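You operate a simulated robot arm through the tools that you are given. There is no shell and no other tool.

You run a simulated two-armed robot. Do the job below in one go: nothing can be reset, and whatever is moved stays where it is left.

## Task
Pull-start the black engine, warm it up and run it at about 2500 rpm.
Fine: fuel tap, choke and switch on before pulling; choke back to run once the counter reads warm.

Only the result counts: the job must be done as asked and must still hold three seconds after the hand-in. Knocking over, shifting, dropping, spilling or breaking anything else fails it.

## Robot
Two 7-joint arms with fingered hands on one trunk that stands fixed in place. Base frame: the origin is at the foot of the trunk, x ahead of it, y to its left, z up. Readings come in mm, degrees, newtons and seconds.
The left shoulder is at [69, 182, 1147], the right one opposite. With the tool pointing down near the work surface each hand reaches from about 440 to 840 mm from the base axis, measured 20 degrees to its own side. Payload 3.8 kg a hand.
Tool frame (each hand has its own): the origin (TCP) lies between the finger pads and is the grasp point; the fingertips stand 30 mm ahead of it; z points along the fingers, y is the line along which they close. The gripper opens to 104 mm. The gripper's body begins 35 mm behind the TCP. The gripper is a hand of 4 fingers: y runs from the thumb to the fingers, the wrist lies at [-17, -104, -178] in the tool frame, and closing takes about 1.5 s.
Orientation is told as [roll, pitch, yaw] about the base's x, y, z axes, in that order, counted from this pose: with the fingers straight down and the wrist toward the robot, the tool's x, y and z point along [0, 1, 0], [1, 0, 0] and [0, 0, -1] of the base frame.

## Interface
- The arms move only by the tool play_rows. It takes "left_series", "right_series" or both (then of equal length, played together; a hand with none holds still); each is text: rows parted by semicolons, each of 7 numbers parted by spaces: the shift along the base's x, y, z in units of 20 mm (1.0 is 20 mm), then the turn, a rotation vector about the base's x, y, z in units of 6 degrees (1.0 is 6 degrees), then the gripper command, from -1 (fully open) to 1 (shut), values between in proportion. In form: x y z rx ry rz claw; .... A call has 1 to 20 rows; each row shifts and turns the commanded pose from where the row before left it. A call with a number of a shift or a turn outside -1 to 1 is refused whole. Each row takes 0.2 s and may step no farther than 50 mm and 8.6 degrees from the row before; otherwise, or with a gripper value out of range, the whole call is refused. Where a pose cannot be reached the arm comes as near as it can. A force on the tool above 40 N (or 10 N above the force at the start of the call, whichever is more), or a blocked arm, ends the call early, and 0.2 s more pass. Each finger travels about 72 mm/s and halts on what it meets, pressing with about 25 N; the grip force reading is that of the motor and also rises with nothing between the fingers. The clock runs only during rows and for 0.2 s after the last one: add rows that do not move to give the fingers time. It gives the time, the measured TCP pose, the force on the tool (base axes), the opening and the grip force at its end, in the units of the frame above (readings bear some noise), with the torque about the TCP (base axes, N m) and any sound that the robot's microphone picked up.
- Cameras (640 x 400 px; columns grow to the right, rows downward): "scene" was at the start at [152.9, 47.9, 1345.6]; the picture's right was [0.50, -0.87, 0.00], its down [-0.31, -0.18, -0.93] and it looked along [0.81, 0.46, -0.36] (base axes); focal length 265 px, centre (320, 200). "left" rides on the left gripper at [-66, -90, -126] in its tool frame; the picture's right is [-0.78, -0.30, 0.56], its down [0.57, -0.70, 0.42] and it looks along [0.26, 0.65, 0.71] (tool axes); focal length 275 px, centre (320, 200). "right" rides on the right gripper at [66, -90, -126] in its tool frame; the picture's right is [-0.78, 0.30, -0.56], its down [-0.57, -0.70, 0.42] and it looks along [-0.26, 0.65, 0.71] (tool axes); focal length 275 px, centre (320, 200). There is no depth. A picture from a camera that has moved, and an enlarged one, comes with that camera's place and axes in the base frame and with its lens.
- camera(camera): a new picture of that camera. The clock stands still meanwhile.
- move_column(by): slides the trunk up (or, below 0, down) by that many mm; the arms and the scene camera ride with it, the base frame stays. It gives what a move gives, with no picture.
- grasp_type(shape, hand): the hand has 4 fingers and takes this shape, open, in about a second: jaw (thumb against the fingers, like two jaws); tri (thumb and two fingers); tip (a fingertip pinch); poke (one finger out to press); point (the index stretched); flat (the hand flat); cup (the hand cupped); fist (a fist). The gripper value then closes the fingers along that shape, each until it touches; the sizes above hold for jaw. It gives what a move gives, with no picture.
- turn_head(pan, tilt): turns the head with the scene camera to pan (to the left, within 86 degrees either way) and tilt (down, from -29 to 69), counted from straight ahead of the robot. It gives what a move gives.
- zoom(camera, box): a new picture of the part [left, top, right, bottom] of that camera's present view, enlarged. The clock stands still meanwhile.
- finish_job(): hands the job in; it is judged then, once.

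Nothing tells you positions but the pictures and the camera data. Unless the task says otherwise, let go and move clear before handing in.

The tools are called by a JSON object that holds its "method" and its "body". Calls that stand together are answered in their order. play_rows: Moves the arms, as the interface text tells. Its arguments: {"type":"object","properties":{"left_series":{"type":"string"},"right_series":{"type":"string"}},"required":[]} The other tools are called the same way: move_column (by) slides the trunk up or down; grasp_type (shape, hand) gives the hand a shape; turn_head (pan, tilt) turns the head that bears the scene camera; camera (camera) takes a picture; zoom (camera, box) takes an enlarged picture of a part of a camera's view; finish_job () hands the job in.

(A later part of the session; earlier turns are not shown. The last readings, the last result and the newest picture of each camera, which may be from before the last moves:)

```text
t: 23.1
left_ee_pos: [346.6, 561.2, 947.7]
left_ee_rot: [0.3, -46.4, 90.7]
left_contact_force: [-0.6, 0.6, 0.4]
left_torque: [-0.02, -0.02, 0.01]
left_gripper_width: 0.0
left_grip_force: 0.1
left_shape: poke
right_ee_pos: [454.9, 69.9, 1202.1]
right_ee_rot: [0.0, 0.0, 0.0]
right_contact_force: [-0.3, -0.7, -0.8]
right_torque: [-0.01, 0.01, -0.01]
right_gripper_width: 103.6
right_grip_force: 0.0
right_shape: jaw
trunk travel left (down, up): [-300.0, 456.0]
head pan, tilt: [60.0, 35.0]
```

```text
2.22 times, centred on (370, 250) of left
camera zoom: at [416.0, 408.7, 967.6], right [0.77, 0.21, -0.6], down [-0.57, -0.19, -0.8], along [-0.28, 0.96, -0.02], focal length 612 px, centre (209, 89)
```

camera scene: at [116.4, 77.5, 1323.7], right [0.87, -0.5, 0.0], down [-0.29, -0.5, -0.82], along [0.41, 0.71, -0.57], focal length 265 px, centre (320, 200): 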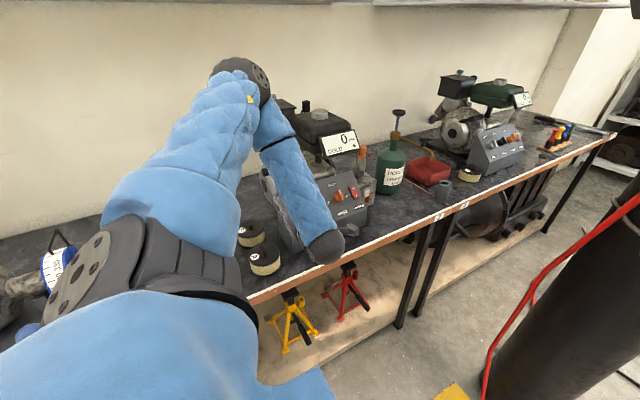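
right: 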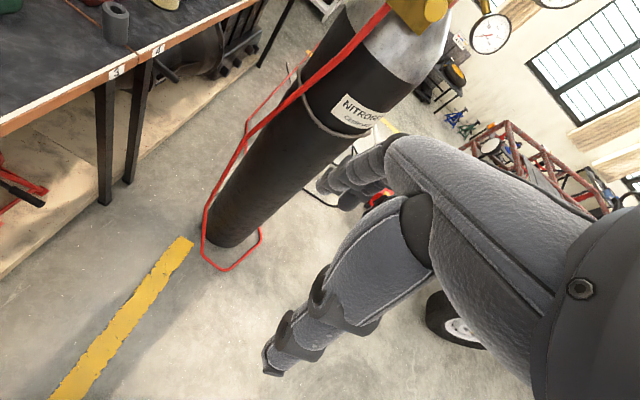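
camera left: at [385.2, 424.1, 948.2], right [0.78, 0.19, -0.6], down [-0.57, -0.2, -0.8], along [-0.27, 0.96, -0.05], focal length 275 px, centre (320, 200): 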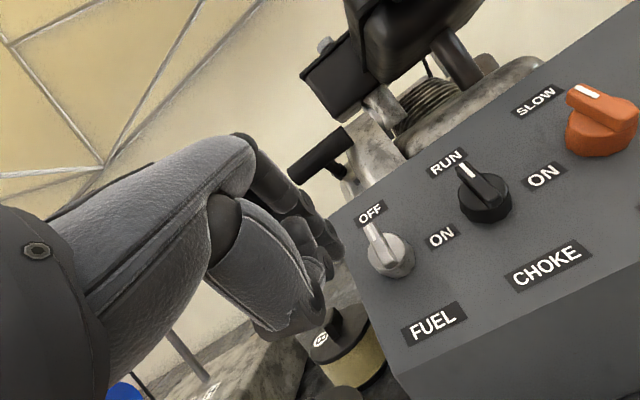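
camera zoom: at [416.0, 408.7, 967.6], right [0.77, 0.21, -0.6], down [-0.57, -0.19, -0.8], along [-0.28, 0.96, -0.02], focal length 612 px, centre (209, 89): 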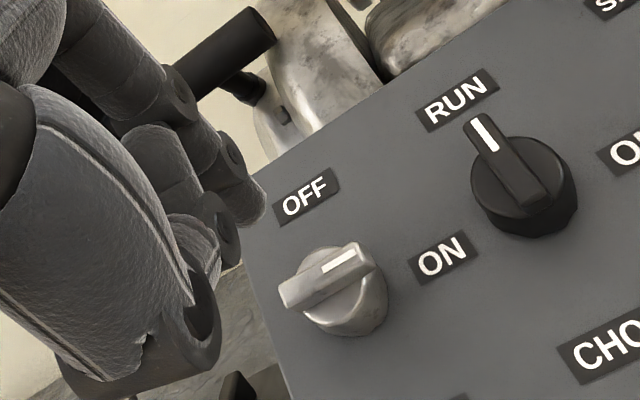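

The fuel knob now points at ON. Next is the choke, with the same motion from x≈389 and a slightly wider arc.

{"method": "play_rows", "body": {"left_series": "0.707 0.252 -0.415 -0.23 0 0 -1;0.707 0.252 -0.415 0 0.05 -0.05 -1;0.707 0.252 -0.415 0 0 0 -1;0 0.353 -0.353 0 0 0 -1;0 0.353 -0.353 0 0 0 -1;0 0.353 -0.353 0 0 0 -1;0 0 0 0 0 0 -1"}}

{"method": "zoom", "body": {"camera": "left", "box": [220, 120, 460, 320]}}

```text
t: 24.7
left_ee_pos: [387.5, 597.4, 900.6]
left_ee_rot: [0.8, -45.1, 90.1]
left_contact_force: [0.9, 0.7, 1.0]
left_torque: [0.03, 0.0, 0.01]
left_gripper_width: 0.0
left_grip_force: 0.0
left_shape: poke
right_ee_pos: [456.2, 69.3, 1201.1]
right_ee_rot: [0.0, 0.0, 0.0]
right_contact_force: [0.1, 0.3, -0.9]
right_torque: [-0.05, -0.01, -0.02]
right_gripper_width: 103.7
right_grip_force: 0.1
right_shape: jaw
trunk travel left (down, up): [-300.0, 456.0]
head pan, tilt: [60.0, 35.0]
```

```text
2.00 times, centred on (340, 220) of left
camera zoom: at [456.3, 445.1, 924.7], right [0.77, 0.2, -0.61], down [-0.58, -0.2, -0.79], along [-0.28, 0.96, -0.04], focal length 551 px, centre (280, 160)
```

zoom: 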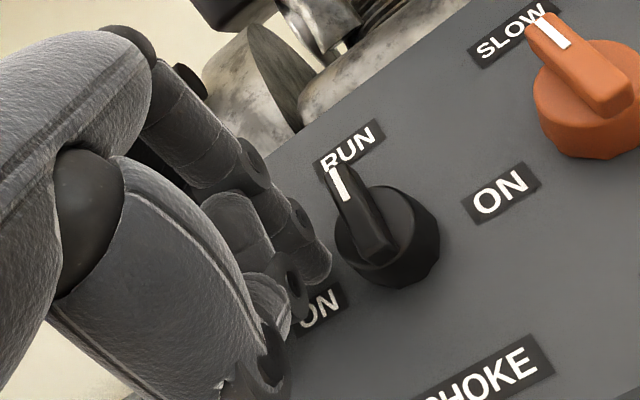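

{"method": "play_rows", "body": {"left_series": "0.575 0.028 0.028 0 0 0 -1;0.24 0.18 0.18 0 0 0 -1;0.315 0.113 0.113 0 0 0 -1;0.345 0.032 0.032 0 0 0 -1;0 0 0 0 0 0 -1"}}

{"method": "zoom", "body": {"camera": "left", "box": [220, 120, 460, 320]}}

```text
t: 25.9
left_ee_pos: [418.1, 606.1, 910.3]
left_ee_rot: [0.8, -45.1, 90.1]
left_contact_force: [-2.6, 6.1, 4.6]
left_torque: [0.13, 0.01, 0.04]
left_gripper_width: 0.0
left_grip_force: 0.3
left_shape: poke
right_ee_pos: [455.0, 69.8, 1202.0]
right_ee_rot: [0.0, 0.0, -0.2]
right_contact_force: [0.1, -1.2, 0.3]
right_torque: [0.0, 0.02, 0.01]
right_gripper_width: 103.7
right_grip_force: 0.2
right_shape: jaw
trunk travel left (down, up): [-300.0, 456.0]
head pan, tilt: [60.0, 35.0]
```

```text
2.00 times, centred on (340, 220) of left
camera zoom: at [486.1, 452.8, 933.8], right [0.77, 0.19, -0.61], down [-0.58, -0.2, -0.79], along [-0.28, 0.96, -0.04], focal length 551 px, centre (280, 160)
```

zoom: 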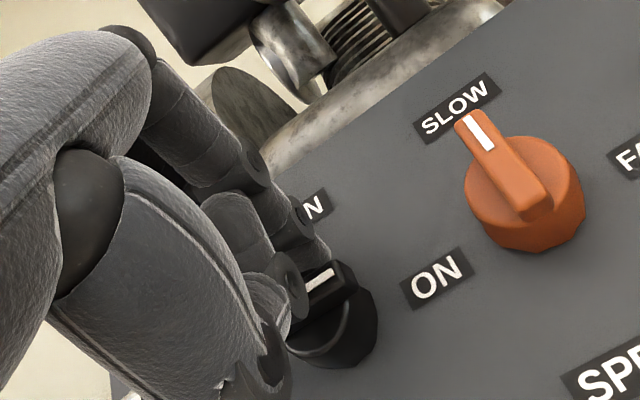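

{"method": "play_rows", "body": {"left_series": "0.345 -0.04 -0.04 0 0 0 -1;0.15 -0.07 -0.07 0 0 0 -1;0.05 -0.07 -0.07 0 0 0 -1;0 -0.07 -0.07 0 0 0 -1;0 -0.07 -0.07 0 0 0 -1;0 0 0 0 0 0 -1"}}

{"method": "zoom", "body": {"camera": "left", "box": [220, 120, 460, 320]}}

```text
t: 27.1
left_ee_pos: [423.8, 604.0, 907.1]
left_ee_rot: [1.0, -46.4, 91.3]
left_contact_force: [-15.1, 16.8, 18.8]
left_torque: [0.63, 0.37, 0.2]
left_gripper_width: 0.2
left_grip_force: 0.0
left_shape: poke
right_ee_pos: [454.2, 69.1, 1202.5]
right_ee_rot: [0.0, 0.0, -0.1]
right_contact_force: [0.1, 0.3, -0.4]
right_torque: [-0.01, -0.02, -0.05]
right_gripper_width: 103.3
right_grip_force: 0.0
right_shape: jaw
trunk travel left (down, up): [-300.0, 456.0]
head pan, tilt: [60.0, 35.0]
stopped in row 6 (left hand): the force on the tool passed its limit at 41 N (the readings are from after the stop); the commanded pose is now the measured one
```

```text
2.00 times, centred on (340, 220) of left
camera zoom: at [495.1, 452.1, 928.3], right [0.76, 0.23, -0.61], down [-0.57, -0.19, -0.79], along [-0.3, 0.95, -0.02], focal length 551 px, centre (280, 160)
```

zoom: 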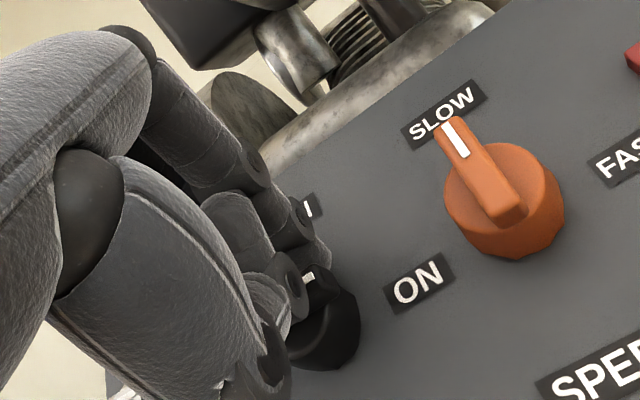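

Force rose to the limit as with the fuel knob, so the choke is probably at its stop. I'll back off to confirm.

{"method": "play_rows", "body": {"left_series": "0 0.1 0.1 0 0 0 -1;0 -0.6 0.6 0 0 0 -1;0 -0.8 0.8 -0.23 0 0 -1;0 -0.6 0.6 0 0.1 -0.1 -1;0 0 0 0 0 0 -1"}}

{"method": "camera", "body": {"camera": "left"}}

{"method": "zoom", "body": {"camera": "left", "box": [240, 140, 520, 360]}}

```text
t: 28.3
left_ee_pos: [427.0, 563.2, 948.2]
left_ee_rot: [1.6, -44.5, 89.4]
left_contact_force: [0.7, -0.1, -0.4]
left_torque: [-0.04, 0.01, 0.01]
left_gripper_width: 0.0
left_grip_force: 0.2
left_shape: poke
right_ee_pos: [457.7, 69.7, 1201.8]
right_ee_rot: [0.0, 0.0, 0.0]
right_contact_force: [0.6, 0.6, -0.2]
right_torque: [-0.01, -0.01, 0.03]
right_gripper_width: 103.7
right_grip_force: 0.0
right_shape: jaw
trunk travel left (down, up): [-300.0, 456.0]
head pan, tilt: [60.0, 35.0]
```

```text
taken
camera left: at [495.3, 410.6, 973.5], right [0.76, 0.19, -0.62], down [-0.59, -0.21, -0.78], along [-0.28, 0.96, -0.05], focal length 275 px, centre (320, 200)
```

left: 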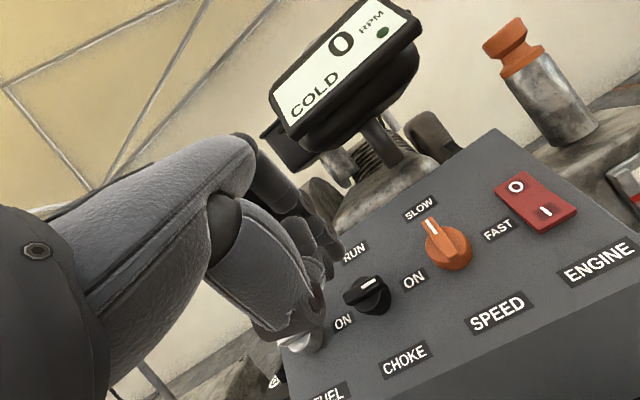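

```text
1.82 times, centred on (380, 250) of left
camera zoom: at [495.3, 410.6, 973.5], right [0.76, 0.19, -0.62], down [-0.59, -0.21, -0.78], along [-0.28, 0.96, -0.05], focal length 500 px, centre (211, 109)
```

zoom: 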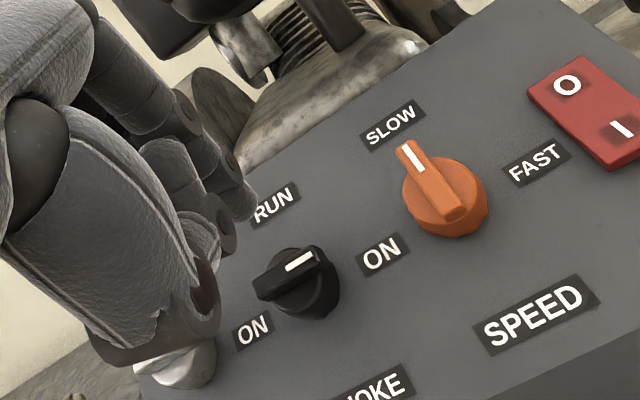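

The choke knob now points at ON. Next is the red rocker: its "I" half is near x≈554 on the lower part, so I'll bring the fingertip over it and check before pressing.

{"method": "play_rows", "body": {"left_series": "0.879 0.028 -0.349 0 0 0 -1;0.879 0.028 -0.349 0 0 0 -1;0.879 0.028 -0.349 0 0 0 -1;0.879 0.028 -0.349 0 0 0 -1;0.879 0.028 -0.349 0 0 0 -1;0.879 0.028 -0.349 0 0 0 -1;0.879 0.028 -0.349 0 0 0 -1;0 0 0 0 0 0 -1"}}

{"method": "camera", "body": {"camera": "left"}}

{"method": "camera", "body": {"camera": "scene"}}

```text
t: 30.1
left_ee_pos: [540.9, 568.7, 913.7]
left_ee_rot: [1.7, -44.3, 89.4]
left_contact_force: [0.6, 0.2, -0.8]
left_torque: [0.02, 0.01, 0.01]
left_gripper_width: 0.0
left_grip_force: 0.1
left_shape: poke
left hand out of reach, approached as far as the arm can: row 7
right_ee_pos: [456.6, 68.3, 1202.1]
right_ee_rot: [0.0, -0.1, -0.1]
right_contact_force: [-0.1, -0.1, 0.1]
right_torque: [0.01, 0.0, -0.01]
right_gripper_width: 103.9
right_grip_force: 0.0
right_shape: jaw
trunk travel left (down, up): [-300.0, 456.0]
head pan, tilt: [60.0, 35.0]
```

```text
taken
camera left: at [607.9, 416.4, 938.0], right [0.76, 0.18, -0.62], down [-0.59, -0.21, -0.78], along [-0.28, 0.96, -0.05], focal length 275 px, centre (320, 200)
```

left: 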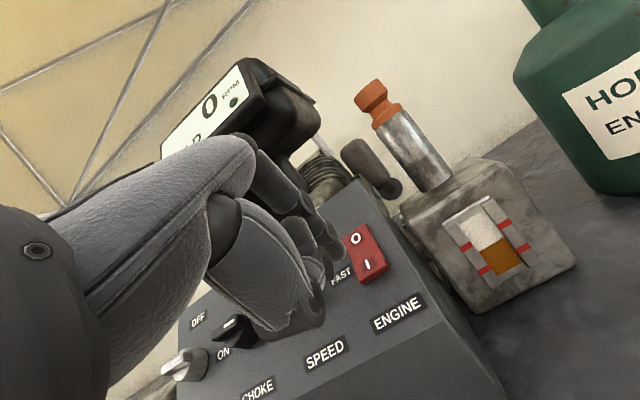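

```text
taken
camera scene: at [116.6, 77.6, 1323.6], right [0.87, -0.5, 0.0], down [-0.29, -0.5, -0.82], along [0.41, 0.71, -0.57], focal length 265 px, centre (320, 200)
```

scene: 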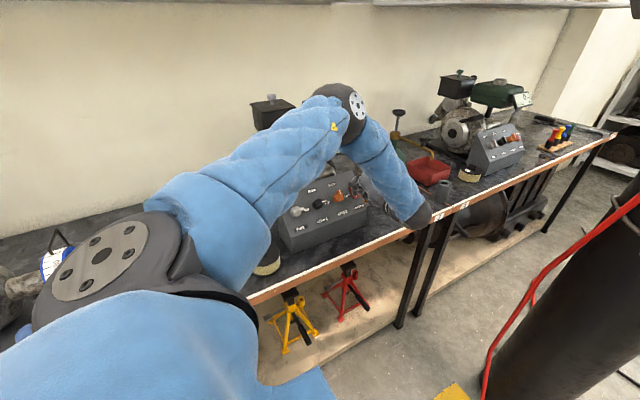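

The rocker is just beyond what this wrist orientation reaches. I'll twist the hand about 24° clockwise about the panel normal, which suits the arm better, and move over the I half.

{"method": "play_rows", "body": {"left_series": "0 0 0 0 0.707 -0.707 -1;0 0 0 0 0.707 -0.707 -1;0 0 0 0 0.707 -0.707 -1;0 0 0 0 0.707 -0.707 -1;0.2 -0.1 -0.25 0 0 0 -1;0.2 0 -0.2 0 0 0 -1;0 0 0 0 0 0 -1"}}

{"method": "camera", "body": {"camera": "left"}}

{"method": "zoom", "body": {"camera": "left", "box": [220, 140, 460, 320]}}

```text
t: 31.7
left_ee_pos: [547.8, 566.5, 903.9]
left_ee_rot: [23.6, -39.6, 57.6]
left_contact_force: [0.7, 0.3, 1.0]
left_torque: [0.01, -0.01, -0.02]
left_gripper_width: 0.0
left_grip_force: 0.2
left_shape: poke
right_ee_pos: [456.3, 69.8, 1201.3]
right_ee_rot: [-0.1, 0.0, -0.2]
right_contact_force: [0.2, 0.0, -0.1]
right_torque: [0.01, -0.01, 0.02]
right_gripper_width: 103.4
right_grip_force: 0.0
right_shape: jaw
trunk travel left (down, up): [-300.0, 456.0]
head pan, tilt: [60.0, 35.0]
```

```text
taken
camera left: at [573.8, 400.7, 914.3], right [0.57, -0.01, -0.82], down [-0.82, 0.0, -0.57], along [0.01, 1.0, -0.01], focal length 275 px, centre (320, 200)
```

left: 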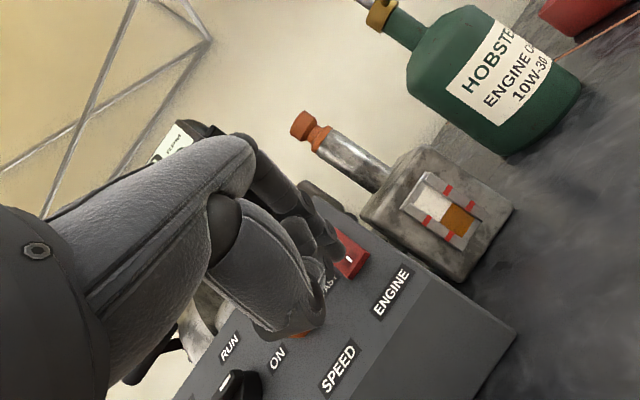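

```text
2.22 times, centred on (340, 230) of left
camera zoom: at [573.8, 400.7, 914.3], right [0.57, -0.01, -0.82], down [-0.82, 0.0, -0.57], along [0.01, 1.0, -0.01], focal length 612 px, centre (276, 133)
```

zoom: 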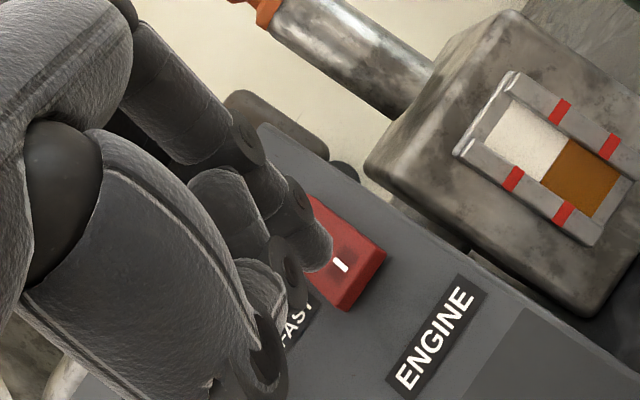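

The fingertip hovers over the rocker but slightly low. I'll shift it a few millimetres up the slope and press in.

{"method": "play_rows", "body": {"left_series": "0.17 0.21 0.21 0 0 0 -1;0 0.25 -0.25 0 0 0 -1;0 0.25 -0.25 0 0 0 -1;0 0.25 -0.25 0 0 0 -1;0 0 0 0 0 0 -1"}}

{"method": "zoom", "body": {"camera": "left", "box": [220, 140, 460, 320]}}

```text
t: 32.9
left_ee_pos: [552.1, 587.4, 892.1]
left_ee_rot: [23.6, -39.7, 57.6]
left_contact_force: [-0.9, -1.8, 2.3]
left_torque: [-0.01, 0.06, 0.02]
left_gripper_width: 0.0
left_grip_force: 0.1
left_shape: poke
right_ee_pos: [454.9, 68.2, 1201.3]
right_ee_rot: [0.0, 0.0, 0.0]
right_contact_force: [-0.7, 0.5, -0.2]
right_torque: [-0.01, -0.01, -0.02]
right_gripper_width: 103.6
right_grip_force: 0.0
right_shape: jaw
trunk travel left (down, up): [-300.0, 456.0]
head pan, tilt: [60.0, 35.0]
```

```text
2.22 times, centred on (340, 230) of left
camera zoom: at [577.5, 420.5, 903.4], right [0.57, -0.01, -0.82], down [-0.82, 0.0, -0.57], along [0.01, 1.0, -0.01], focal length 612 px, centre (276, 133)
```

zoom: 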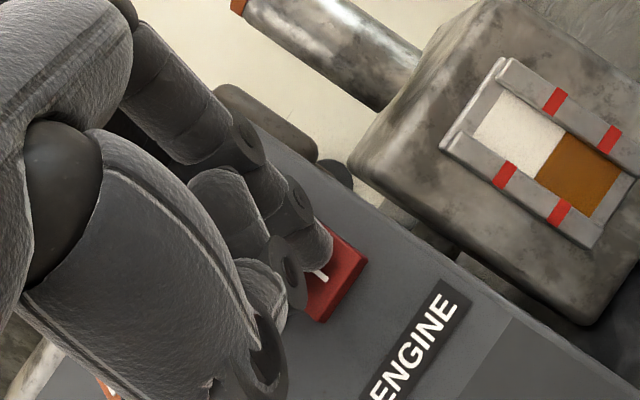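

Light contact on the I half has started. I'll press further in small steps.

{"method": "play_rows", "body": {"left_series": "0 0.11 -0.11 0 0 0 -1;0 0.11 -0.11 0 0 0 -1;0 0.11 -0.11 0 0 0 -1;0 0.11 -0.11 0 0 0 -1;0 0 0 0 0 0 -1"}}

{"method": "zoom", "body": {"camera": "left", "box": [220, 140, 460, 320]}}

```text
t: 33.9
left_ee_pos: [555.4, 588.1, 892.9]
left_ee_rot: [22.9, -40.4, 57.6]
left_contact_force: [-4.9, -20.2, 19.7]
left_torque: [0.04, 0.14, 0.17]
left_gripper_width: 0.0
left_grip_force: 0.1
left_shape: poke
right_ee_pos: [454.5, 66.0, 1202.0]
right_ee_rot: [0.1, -0.2, -0.1]
right_contact_force: [0.0, 1.1, 0.5]
right_torque: [0.0, -0.02, 0.01]
right_gripper_width: 103.6
right_grip_force: 0.0
right_shape: jaw
trunk travel left (down, up): [-300.0, 456.0]
head pan, tilt: [60.0, 35.0]
stopped in row 4 (left hand): the force on the tool passed its limit at 42 N (the readings are from after the stop); the commanded pose is now the measured one
```

```text
2.22 times, centred on (340, 230) of left
camera zoom: at [580.0, 421.3, 903.1], right [0.58, -0.01, -0.81], down [-0.81, 0.01, -0.58], along [0.02, 1.0, 0.0], focal length 612 px, centre (276, 133)
```

zoom: 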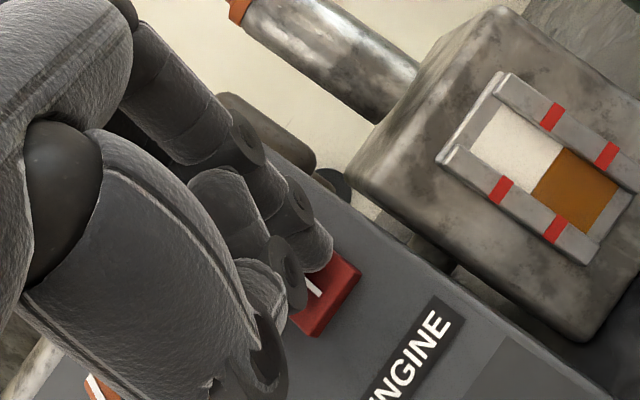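

It pressed to 42 N. I'll back off and look at the rocker.

{"method": "play_rows", "body": {"left_series": "0 -0.4 0.4 0 0 0 -1;-0.4 -0.6 0.6 0 0 0 -1;-0.8 -0.4 0.4 0 0 0 -1;-0.8 0 0 0 0 0 -1;0 0 0 0 0 0 -1"}}

{"method": "camera", "body": {"camera": "left"}}

{"method": "zoom", "body": {"camera": "left", "box": [300, 140, 480, 300]}}

{"method": "zoom", "body": {"camera": "scene", "box": [280, 160, 400, 250]}}

```text
t: 35.1
left_ee_pos: [513.4, 564.9, 915.9]
left_ee_rot: [23.3, -39.9, 57.6]
left_contact_force: [0.2, 0.1, -0.1]
left_torque: [0.01, 0.0, 0.03]
left_gripper_width: 0.0
left_grip_force: 0.1
left_shape: poke
right_ee_pos: [456.7, 69.3, 1201.9]
right_ee_rot: [0.0, 0.1, -0.1]
right_contact_force: [0.4, -0.3, 0.2]
right_torque: [0.01, 0.02, -0.06]
right_gripper_width: 103.6
right_grip_force: 0.1
right_shape: jaw
trunk travel left (down, up): [-300.0, 456.0]
head pan, tilt: [60.0, 35.0]
```

```text
taken
camera left: at [538.7, 397.2, 926.0], right [0.58, -0.01, -0.82], down [-0.82, 0.01, -0.58], along [0.01, 1.0, -0.01], focal length 275 px, centre (320, 200)
```

left: 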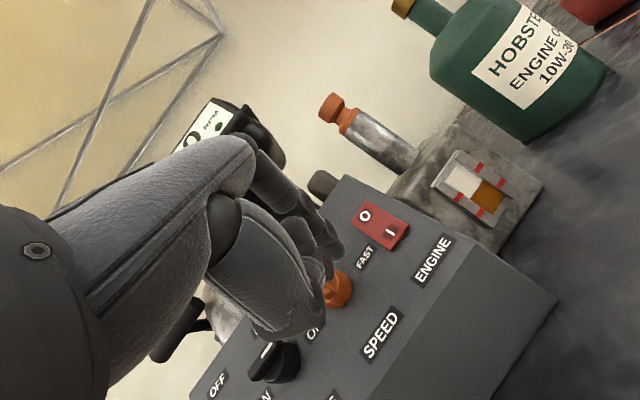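

```text
2.50 times, centred on (390, 220) of left
camera zoom: at [538.7, 397.2, 926.0], right [0.58, -0.01, -0.82], down [-0.82, 0.01, -0.58], along [0.01, 1.0, -0.01], focal length 688 px, centre (145, 150)
```

zoom: 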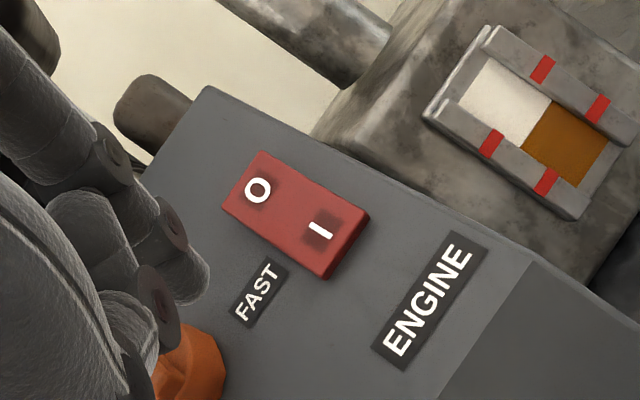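

```text
4.44 times, centred on (340, 205) of scene
camera zoom: at [116.7, 77.8, 1323.6], right [0.87, -0.5, 0.0], down [-0.29, -0.5, -0.82], along [0.41, 0.71, -0.57], focal length 1176 px, centre (231, 178)
```

zoom: 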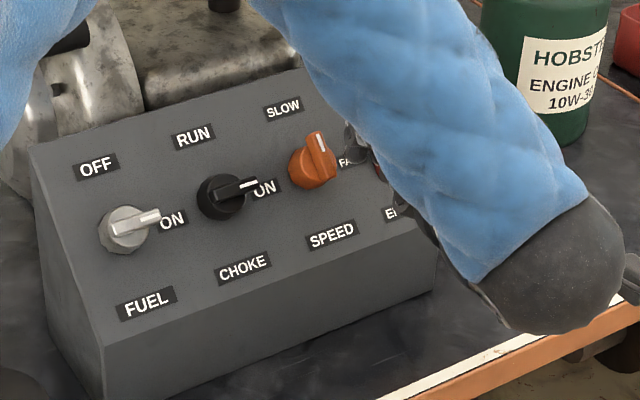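

{"method": "zoom", "body": {"camera": "left", "box": [345, 190, 425, 260]}}

{"method": "turn_head", "body": {"pan": 35, "tilt": 30}}

{"method": "camera", "body": {"camera": "scene"}}

```text
5.71 times, centred on (385, 225) of left
camera zoom: at [538.7, 397.2, 926.0], right [0.58, -0.01, -0.82], down [-0.82, 0.01, -0.58], along [0.01, 1.0, -0.01], focal length 1573 px, centre (-51, 57)
```

zoom: 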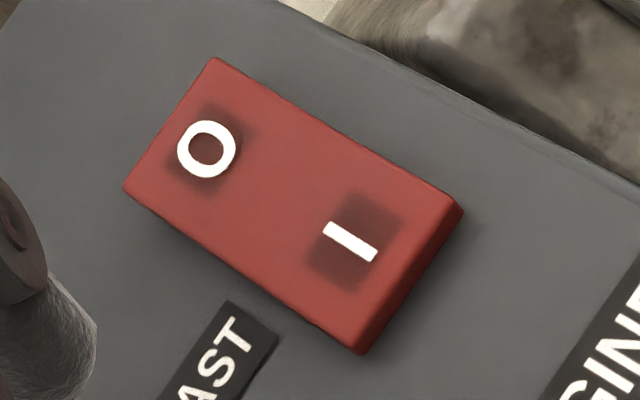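

```text
t: 36.0
left_ee_pos: [513.5, 564.2, 915.8]
left_ee_rot: [23.3, -39.8, 57.5]
left_contact_force: [-0.5, 0.2, 1.1]
left_torque: [0.02, 0.0, 0.0]
left_gripper_width: 0.0
left_grip_force: 0.1
left_shape: poke
right_ee_pos: [455.5, 69.7, 1201.8]
right_ee_rot: [0.0, 0.0, 0.0]
right_contact_force: [-0.7, 0.0, 0.1]
right_torque: [0.0, 0.01, 0.0]
right_gripper_width: 103.7
right_grip_force: 0.2
right_shape: jaw
trunk travel left (down, up): [-300.0, 456.0]
head pan, tilt: [35.0, 30.0]
```

```text
taken
camera scene: at [146.5, 53.4, 1331.4], right [0.57, -0.82, 0.0], down [-0.41, -0.29, -0.87], along [0.71, 0.5, -0.5], focal length 265 px, centre (320, 200)
```

scene: 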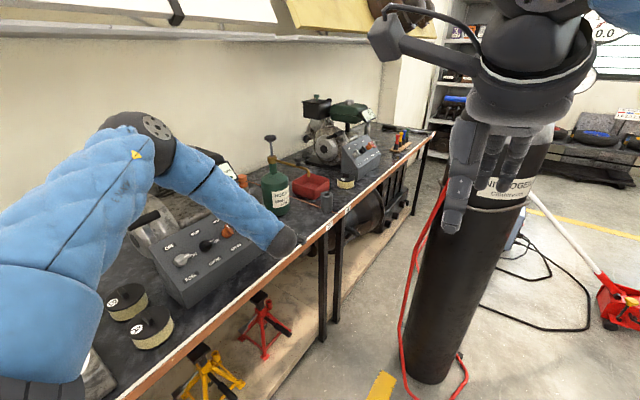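

The rocker's I end now looks nearly flush, so it seems to have flipped on. Before grabbing the pull handle I'll look at the jaw finger layout on the idle right hand.

{"method": "zoom", "body": {"camera": "scene", "box": [410, 80, 570, 240]}}

{"method": "turn_head", "body": {"pan": 60, "tilt": 35}}

{"method": "play_rows", "body": {"left_series": "-1 -0.6 0.6 0 0 0 -1;-1 -0.6 0.6 0 0 0 -1;-1 -0.3 0.8 0 0 0 -1;-1 0 0.8 0 0 0 -1;-1 0 0.5 0 0 0 -1;-1 0 0.5 0 0 0 -1"}}

{"method": "camera", "body": {"camera": "left"}}

{"method": "camera", "body": {"camera": "scene"}}

```text
2.50 times, centred on (490, 160) of scene
camera zoom: at [146.5, 53.4, 1331.4], right [0.57, -0.82, 0.0], down [-0.41, -0.29, -0.87], along [0.71, 0.5, -0.5], focal length 661 px, centre (-105, 300)
```

zoom: 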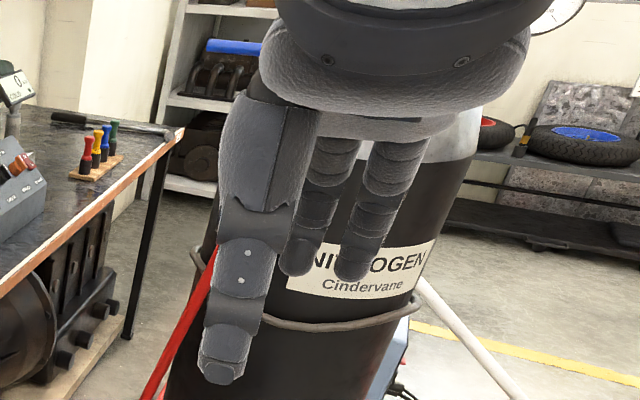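

```text
t: 36.9
left_ee_pos: [512.3, 564.2, 916.8]
left_ee_rot: [23.2, -39.9, 57.6]
left_contact_force: [0.1, 0.2, -0.9]
left_torque: [-0.01, 0.03, 0.0]
left_gripper_width: 0.2
left_grip_force: 0.1
left_shape: poke
right_ee_pos: [456.7, 69.3, 1202.2]
right_ee_rot: [0.1, 0.1, -0.1]
right_contact_force: [-0.7, 0.1, 0.0]
right_torque: [0.01, 0.0, 0.01]
right_gripper_width: 103.3
right_grip_force: 0.1
right_shape: jaw
trunk travel left (down, up): [-300.0, 456.0]
head pan, tilt: [60.0, 35.0]
```

```text
t: 38.3
left_ee_pos: [393.2, 533.9, 990.5]
left_ee_rot: [23.2, -39.9, 57.7]
left_contact_force: [0.1, 0.4, 0.4]
left_torque: [0.01, 0.03, 0.0]
left_gripper_width: 0.1
left_grip_force: 0.1
left_shape: poke
right_ee_pos: [455.7, 69.0, 1202.1]
right_ee_rot: [0.0, -0.1, -0.1]
right_contact_force: [-0.3, 0.3, 0.4]
right_torque: [-0.01, -0.02, -0.03]
right_gripper_width: 103.6
right_grip_force: 0.0
right_shape: jaw
trunk travel left (down, up): [-300.0, 456.0]
head pan, tilt: [60.0, 35.0]
```

```text
taken
camera left: at [417.9, 367.5, 1001.8], right [0.58, -0.01, -0.82], down [-0.82, 0.01, -0.58], along [0.01, 1.0, -0.01], focal length 275 px, centre (320, 200)
```

left: 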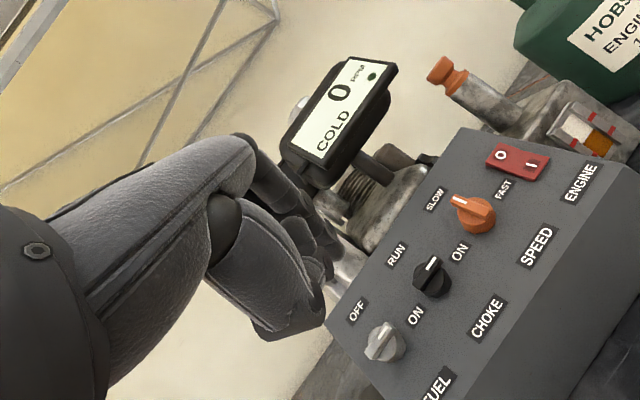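

```text
taken
camera scene: at [116.0, 77.7, 1323.7], right [0.87, -0.5, 0.0], down [-0.29, -0.5, -0.82], along [0.41, 0.71, -0.57], focal length 265 px, centre (320, 200)
```

scene: 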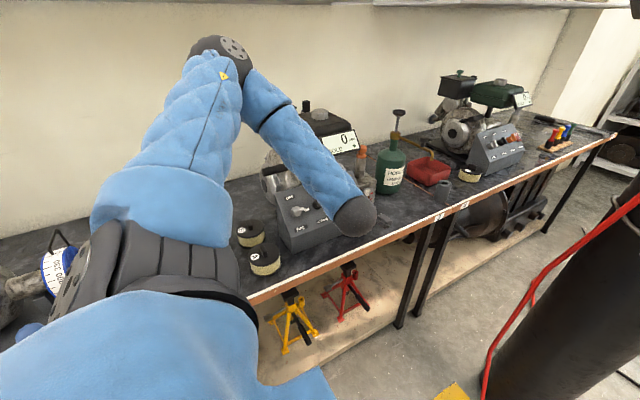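

The jaw has three fingers about 25 mm apart, with the thumb opposite the index near tool x≈0. I'll square the left hand up again on the left side, in jaw shape, to inspect the pull handle and its stem.

{"method": "play_rows", "body": {"left_series": "-0.83 0.26 0.1 0 -0.707 0.707 -1;-0.83 0.26 0.1 0 -0.707 0.707 -1;-0.83 0.26 0.1 0 -0.707 0.707 -1;-0.83 0.26 0.1 0 -0.707 0.707 -1;-0.83 0.26 0.1 0 0 0 -1;0 0 0 0 0 0 -1"}}

{"method": "grasp_type", "body": {"shape": "jaw", "hand": "left"}}

{"method": "camera", "body": {"camera": "left"}}

{"method": "zoom", "body": {"camera": "left", "box": [320, 150, 460, 270]}}

{"method": "zoom", "body": {"camera": "scene", "box": [240, 140, 380, 250]}}

```text
t: 39.7
left_ee_pos: [311.8, 560.0, 1001.6]
left_ee_rot: [1.1, -44.8, 89.6]
left_contact_force: [-0.3, -0.4, -0.4]
left_torque: [-0.01, 0.0, 0.02]
left_gripper_width: 0.0
left_grip_force: 0.1
left_shape: poke
right_ee_pos: [456.4, 68.9, 1202.2]
right_ee_rot: [-0.1, 0.1, -0.2]
right_contact_force: [0.1, -0.1, -0.4]
right_torque: [0.0, -0.02, 0.02]
right_gripper_width: 103.5
right_grip_force: 0.1
right_shape: jaw
trunk travel left (down, up): [-300.0, 456.0]
head pan, tilt: [60.0, 35.0]
```

```text
t: 40.6
left_ee_pos: [311.7, 559.5, 1001.3]
left_ee_rot: [1.2, -44.7, 89.6]
left_contact_force: [-0.7, 0.7, 0.0]
left_torque: [0.01, 0.03, -0.01]
left_gripper_width: 104.2
left_grip_force: 0.1
left_shape: jaw
right_ee_pos: [456.9, 68.5, 1201.8]
right_ee_rot: [0.0, 0.0, -0.2]
right_contact_force: [0.8, 0.0, 0.2]
right_torque: [0.03, 0.04, -0.03]
right_gripper_width: 103.5
right_grip_force: 0.0
right_shape: jaw
trunk travel left (down, up): [-300.0, 456.0]
head pan, tilt: [60.0, 35.0]
```

```text
taken
camera left: at [379.0, 407.5, 1025.3], right [0.76, 0.19, -0.62], down [-0.58, -0.2, -0.79], along [-0.27, 0.96, -0.05], focal length 275 px, centre (320, 200)
```

left: 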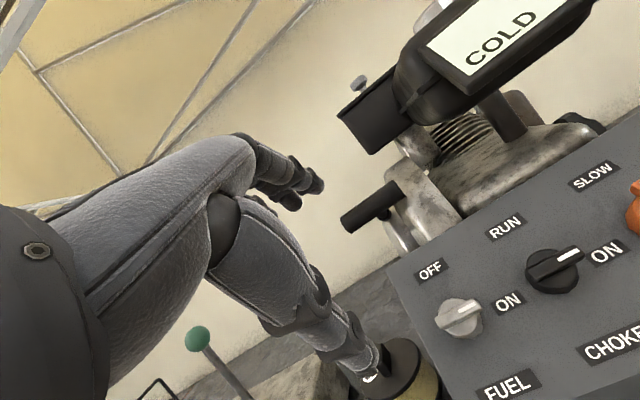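

```text
3.33 times, centred on (390, 210) of left
camera zoom: at [379.0, 407.5, 1025.3], right [0.76, 0.19, -0.62], down [-0.58, -0.2, -0.79], along [-0.27, 0.96, -0.05], focal length 918 px, centre (87, 167)
```

zoom: 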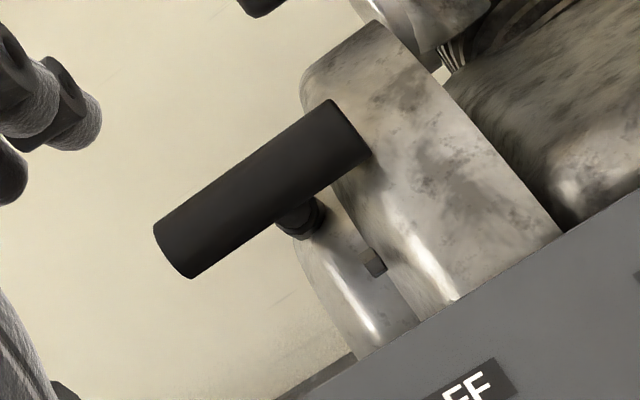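

```text
3.64 times, centred on (310, 195) of scene
camera zoom: at [116.4, 77.8, 1323.6], right [0.87, -0.5, 0.0], down [-0.29, -0.5, -0.82], along [0.41, 0.71, -0.57], focal length 962 px, centre (356, 218)
```

zoom: 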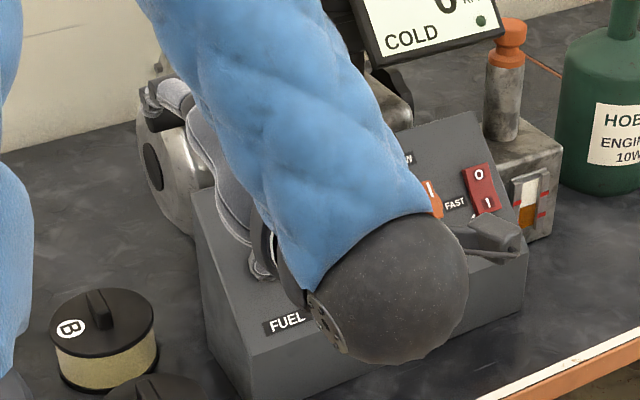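

The bar runs from about (301, 704, 970) to (370, 711, 966), and its stem goes forward and down into the housing, so my 45° approach lines up with the stem. I'll move to a standoff point in line with the bar, fingers half open, and check.

{"method": "play_rows", "body": {"left_series": "0.39 0.91 0.52 0 0 0 -0.15;0.39 0.91 0.52 0 0 0 -0.15;0.39 0.91 0.52 0 0 0 -0.15;0.39 0.91 0.52 0 0 0 -0.15;0 0 0 0 0 0 -0.15;0 0 0 0 0 0 -0.15"}}

{"method": "camera", "body": {"camera": "left"}}

{"method": "camera", "body": {"camera": "scene"}}

```text
t: 42.0
left_ee_pos: [342.3, 634.1, 1044.7]
left_ee_rot: [1.3, -44.7, 89.7]
left_contact_force: [1.1, -0.6, 0.6]
left_torque: [-0.01, 0.0, -0.02]
left_gripper_width: 60.1
left_grip_force: 0.1
left_shape: jaw
right_ee_pos: [456.7, 69.8, 1200.4]
right_ee_rot: [0.0, 0.1, -0.2]
right_contact_force: [0.8, -0.8, -0.1]
right_torque: [0.0, 0.0, 0.0]
right_gripper_width: 103.5
right_grip_force: 0.1
right_shape: jaw
trunk travel left (down, up): [-300.0, 456.0]
head pan, tilt: [60.0, 35.0]
```

```text
taken
camera left: at [409.7, 481.5, 1069.1], right [0.76, 0.19, -0.62], down [-0.58, -0.2, -0.79], along [-0.27, 0.96, -0.05], focal length 275 px, centre (320, 200)
```

left: 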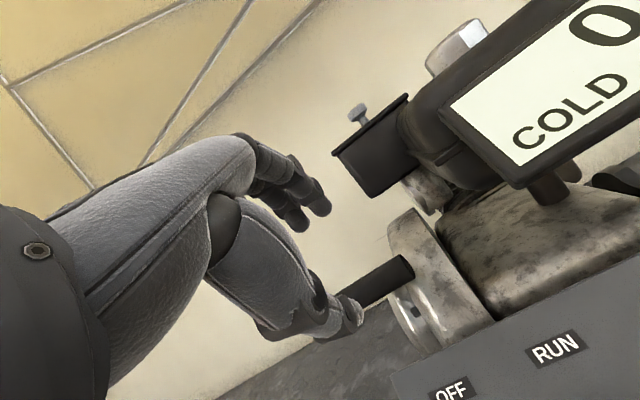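

```text
taken
camera scene: at [116.4, 77.9, 1323.6], right [0.87, -0.5, 0.0], down [-0.29, -0.5, -0.82], along [0.41, 0.71, -0.57], focal length 265 px, centre (320, 200)
```

scene: 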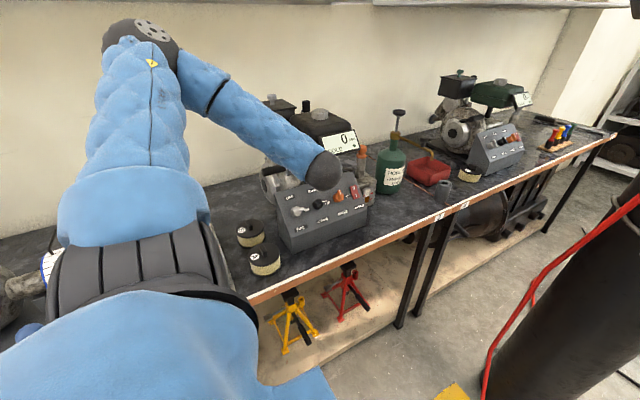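

The hand is lined up with the bar, which projects where I expected. I'll move in along the approach line in two stages.

{"method": "play_rows", "body": {"left_series": "0 0.61 -0.75 0 0 0 -0.15;0 0.68 -0.68 0 0 0 -0.15;0 0.68 -0.68 0 0 0 -0.15;0 0 0 0 0 0 -0.15"}}

{"method": "camera", "body": {"camera": "left"}}

{"method": "zoom", "body": {"camera": "scene", "box": [230, 120, 370, 230]}}

```text
t: 43.0
left_ee_pos: [342.4, 672.2, 1001.8]
left_ee_rot: [1.2, -44.8, 89.6]
left_contact_force: [-0.3, 0.8, 1.2]
left_torque: [-0.02, 0.01, 0.01]
left_gripper_width: 60.2
left_grip_force: 0.2
left_shape: jaw
right_ee_pos: [457.0, 68.9, 1201.4]
right_ee_rot: [0.1, -0.1, -0.1]
right_contact_force: [0.4, -0.3, 0.8]
right_torque: [-0.01, -0.01, 0.02]
right_gripper_width: 103.5
right_grip_force: 0.1
right_shape: jaw
trunk travel left (down, up): [-300.0, 456.0]
head pan, tilt: [60.0, 35.0]
```

```text
taken
camera left: at [409.9, 519.9, 1026.4], right [0.76, 0.19, -0.62], down [-0.58, -0.2, -0.79], along [-0.27, 0.96, -0.05], focal length 275 px, centre (320, 200)
```

left: 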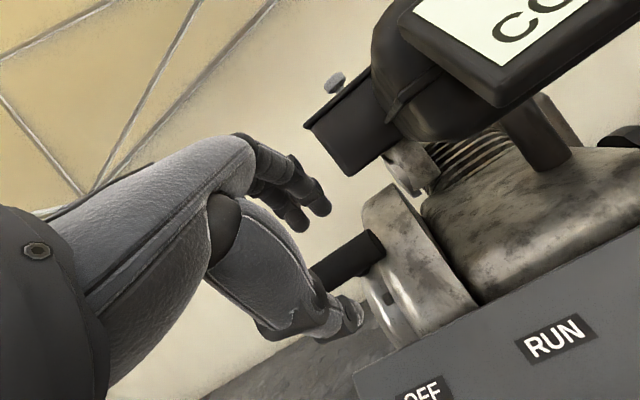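

```text
3.64 times, centred on (300, 175) of scene
camera zoom: at [116.4, 77.4, 1323.7], right [0.87, -0.5, 0.0], down [-0.29, -0.5, -0.82], along [0.41, 0.71, -0.57], focal length 962 px, centre (393, 291)
```

zoom: 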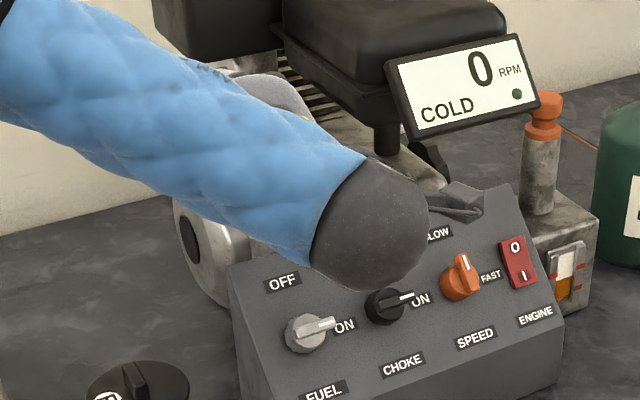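

Clear so far. I'll go the last 39 mm and close on the bar.

{"method": "play_rows", "body": {"left_series": "0 0.5 -0.45 0 0 0 -0.15;0 0.5 -0.45 0 0 0 -0.15;0 0.4 -0.4 0 0 0 -0.15;0 0 0 0 0 0 -0.15"}}

{"method": "camera", "body": {"camera": "left"}}

```text
t: 44.0
left_ee_pos: [341.4, 702.2, 975.2]
left_ee_rot: [1.3, -44.8, 89.6]
left_contact_force: [-0.1, 0.1, -0.3]
left_torque: [-0.02, 0.02, 0.03]
left_gripper_width: 60.3
left_grip_force: 0.0
left_shape: jaw
right_ee_pos: [455.0, 67.8, 1201.5]
right_ee_rot: [0.1, -0.1, 0.0]
right_contact_force: [1.0, -0.6, -0.4]
right_torque: [0.01, 0.0, 0.0]
right_gripper_width: 103.9
right_grip_force: 0.0
right_shape: jaw
trunk travel left (down, up): [-300.0, 456.0]
head pan, tilt: [60.0, 35.0]
```

```text
taken
camera left: at [409.0, 550.2, 999.5], right [0.77, 0.19, -0.62], down [-0.58, -0.2, -0.79], along [-0.27, 0.96, -0.05], focal length 275 px, centre (320, 200)
```

left: 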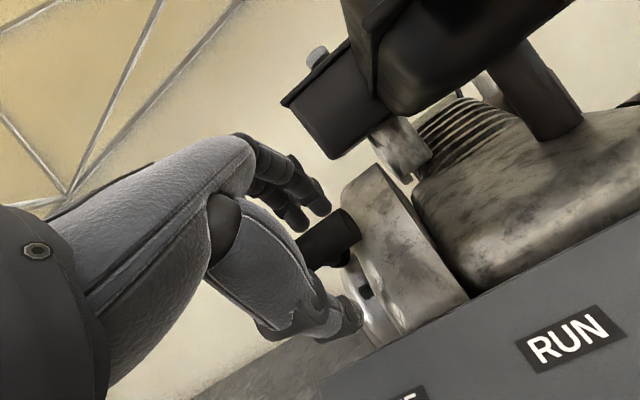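

The bar is between fingers and thumb. Closing now.

{"method": "play_rows", "body": {"left_series": "0 0 0 0 0 0 1;0 0 0 0 0 0 1;0 0 0 0 0 0 1;0 0 0 0 0 0 1;0 0 0 0 0 0 1;0 0 0 0 0 0 1;0 0 0 0 0 0 1;0 0 0 0 0 0 1"}}

{"method": "camera", "body": {"camera": "left"}}

```text
t: 45.8
left_ee_pos: [340.7, 700.6, 975.9]
left_ee_rot: [1.2, -44.8, 89.6]
left_contact_force: [-1.9, -10.8, 0.1]
left_torque: [0.89, -0.16, -0.1]
left_gripper_width: 22.4
left_grip_force: 25.0
left_shape: jaw
right_ee_pos: [455.3, 68.5, 1201.8]
right_ee_rot: [0.1, -0.1, 0.0]
right_contact_force: [-0.4, -0.1, -0.1]
right_torque: [0.02, -0.04, 0.03]
right_gripper_width: 103.4
right_grip_force: 0.0
right_shape: jaw
trunk travel left (down, up): [-300.0, 456.0]
head pan, tilt: [60.0, 35.0]
```

```text
taken
camera left: at [408.9, 548.7, 1000.1], right [0.77, 0.19, -0.62], down [-0.58, -0.2, -0.79], along [-0.27, 0.96, -0.04], focal length 275 px, centre (320, 200)
```

left: 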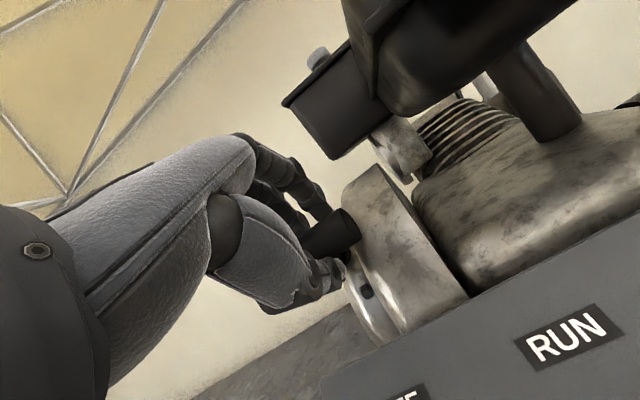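

The bar is gripped (22 mm wide, 25 N). Now I'll pull briskly outward and up along the cord direction.

{"method": "play_rows", "body": {"left_series": "0 -0.95 1 0 0 0 1;0 -0.95 1 0 0 0 1;0 -0.95 1 0 0 0 1;0 -0.95 1 0 0 0 1;0 -0.95 1 0 0 0 1;0 -0.95 1 0 0 0 1;0 -0.95 1 0 0 0 1;0 -0.95 1 0 0 0 1;0 -0.95 1 0 0 0 1;0 -0.95 1 0 0 0 1;0 -0.95 1 0 0 0 1;0 -0.95 1 0 0 0 1"}}

{"method": "camera", "body": {"camera": "scene"}}

{"method": "camera", "body": {"camera": "left"}}

```text
t: 46.4
left_ee_pos: [342.1, 661.4, 1001.7]
left_ee_rot: [3.3, -43.0, 87.6]
left_contact_force: [-1.2, -9.4, -24.6]
left_torque: [0.18, 0.05, -0.05]
left_gripper_width: 18.7
left_grip_force: 24.7
left_shape: jaw
right_ee_pos: [457.6, 69.3, 1201.1]
right_ee_rot: [-0.1, 0.1, -0.1]
right_contact_force: [0.1, 0.5, -0.2]
right_torque: [0.01, -0.04, 0.01]
right_gripper_width: 103.7
right_grip_force: 0.1
right_shape: jaw
trunk travel left (down, up): [-300.0, 456.0]
head pan, tilt: [60.0, 35.0]
stopped in row 3 (left hand): the force on the tool passed its limit at 42 N (the readings are from after the stop); the commanded pose is now the measured one
```

```text
taken
camera scene: at [117.4, 78.8, 1323.4], right [0.87, -0.5, 0.0], down [-0.29, -0.5, -0.82], along [0.41, 0.71, -0.57], focal length 265 px, centre (320, 200)
```

scene: 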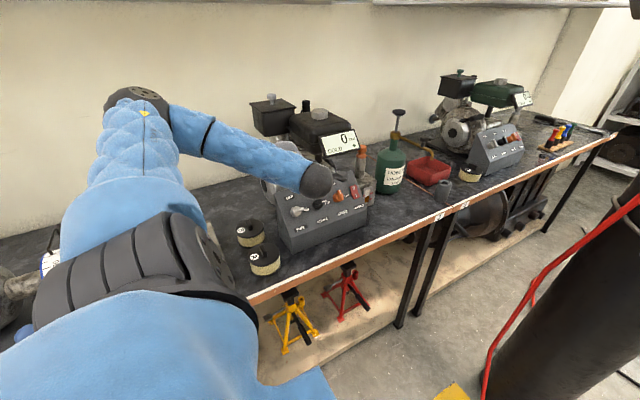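

```text
taken
camera left: at [409.9, 508.5, 1029.3], right [0.75, 0.16, -0.64], down [-0.61, -0.22, -0.76], along [-0.27, 0.96, -0.07], focal length 275 px, centre (320, 200)
```

left: 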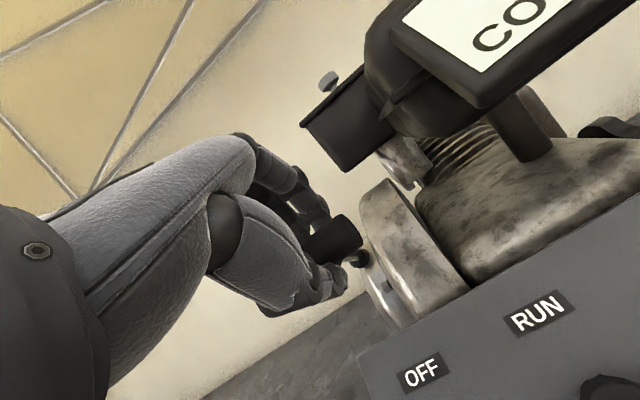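

The handle came out about 45 mm, but I was pulling too steeply. The side force suggests the cord's line is nearer 30–35° above horizontal. I'll zoom in to check.

{"method": "zoom", "body": {"camera": "left", "box": [270, 170, 430, 330]}}

{"method": "zoom", "body": {"camera": "scene", "box": [220, 90, 380, 230]}}

```text
2.50 times, centred on (350, 250) of left
camera zoom: at [409.9, 508.5, 1029.3], right [0.75, 0.16, -0.64], down [-0.61, -0.22, -0.76], along [-0.27, 0.96, -0.07], focal length 688 px, centre (245, 75)
```

zoom: 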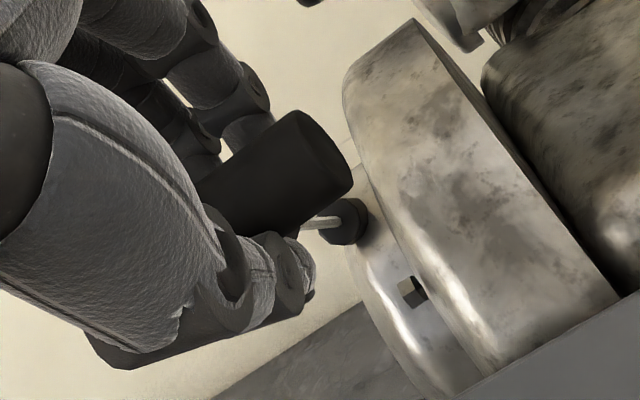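

```text
2.86 times, centred on (300, 160) of scene
camera zoom: at [117.4, 78.8, 1323.4], right [0.87, -0.5, 0.0], down [-0.29, -0.5, -0.82], along [0.41, 0.71, -0.57], focal length 756 px, centre (377, 314)
```

zoom: 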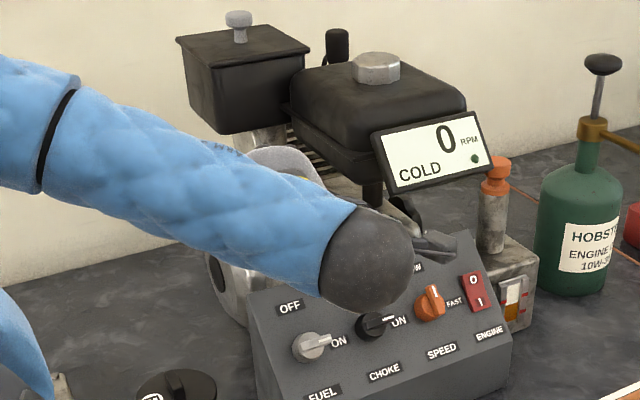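

A cord runs from the bar to an eyelet at about 28–30° above horizontal. I'll let the handle return home, then pull along that line at full speed as far as the arm can reach.

{"method": "play_rows", "body": {"left_series": "0 0.67 -0.5 0.3 -0.17 0.17 1;0 0.67 -0.42 0 0 0 1;0 0.6 -0.36 0 0 0 1;0 0 0 0 0 0 1"}}

{"method": "zoom", "body": {"camera": "left", "box": [270, 170, 430, 330]}}

```text
t: 47.4
left_ee_pos: [342.6, 700.7, 980.9]
left_ee_rot: [1.3, -45.3, 90.4]
left_contact_force: [-4.7, -10.9, -24.5]
left_torque: [0.1, 0.1, 0.03]
left_gripper_width: 18.4
left_grip_force: 25.2
left_shape: jaw
right_ee_pos: [457.3, 70.8, 1201.0]
right_ee_rot: [-0.1, 0.2, -0.1]
right_contact_force: [0.1, 0.7, -0.4]
right_torque: [0.01, 0.03, -0.01]
right_gripper_width: 103.9
right_grip_force: 0.0
right_shape: jaw
trunk travel left (down, up): [-300.0, 456.0]
head pan, tilt: [60.0, 35.0]
```

```text
2.50 times, centred on (350, 250) of left
camera zoom: at [412.7, 549.9, 1003.5], right [0.76, 0.21, -0.61], down [-0.58, -0.21, -0.79], along [-0.29, 0.96, -0.04], focal length 688 px, centre (245, 75)
```

zoom: 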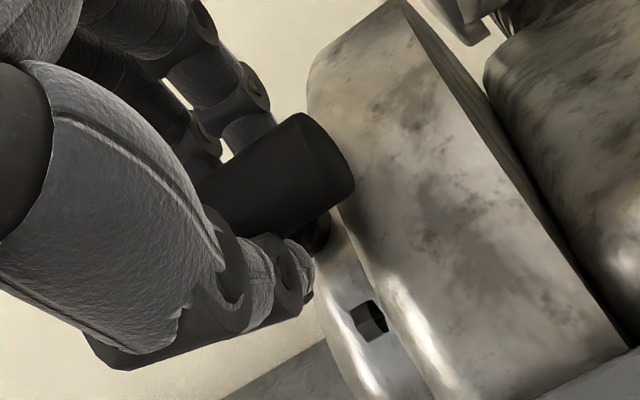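

{"method": "play_rows", "body": {"left_series": "0 -0.05 -0.2 0 0 0 1;0 0 0 0 0 0 1;0 0 0 0 0 0 1"}}

```text
t: 48.2
left_ee_pos: [342.2, 700.3, 978.4]
left_ee_rot: [0.9, -45.7, 90.7]
left_contact_force: [-5.9, -8.0, -10.3]
left_torque: [0.44, 0.08, 0.02]
left_gripper_width: 19.2
left_grip_force: 25.1
left_shape: jaw
right_ee_pos: [456.3, 70.1, 1201.6]
right_ee_rot: [0.0, 0.1, -0.1]
right_contact_force: [0.7, 0.4, -0.2]
right_torque: [0.02, -0.02, 0.04]
right_gripper_width: 103.6
right_grip_force: 0.0
right_shape: jaw
trunk travel left (down, up): [-300.0, 456.0]
head pan, tilt: [60.0, 35.0]
```

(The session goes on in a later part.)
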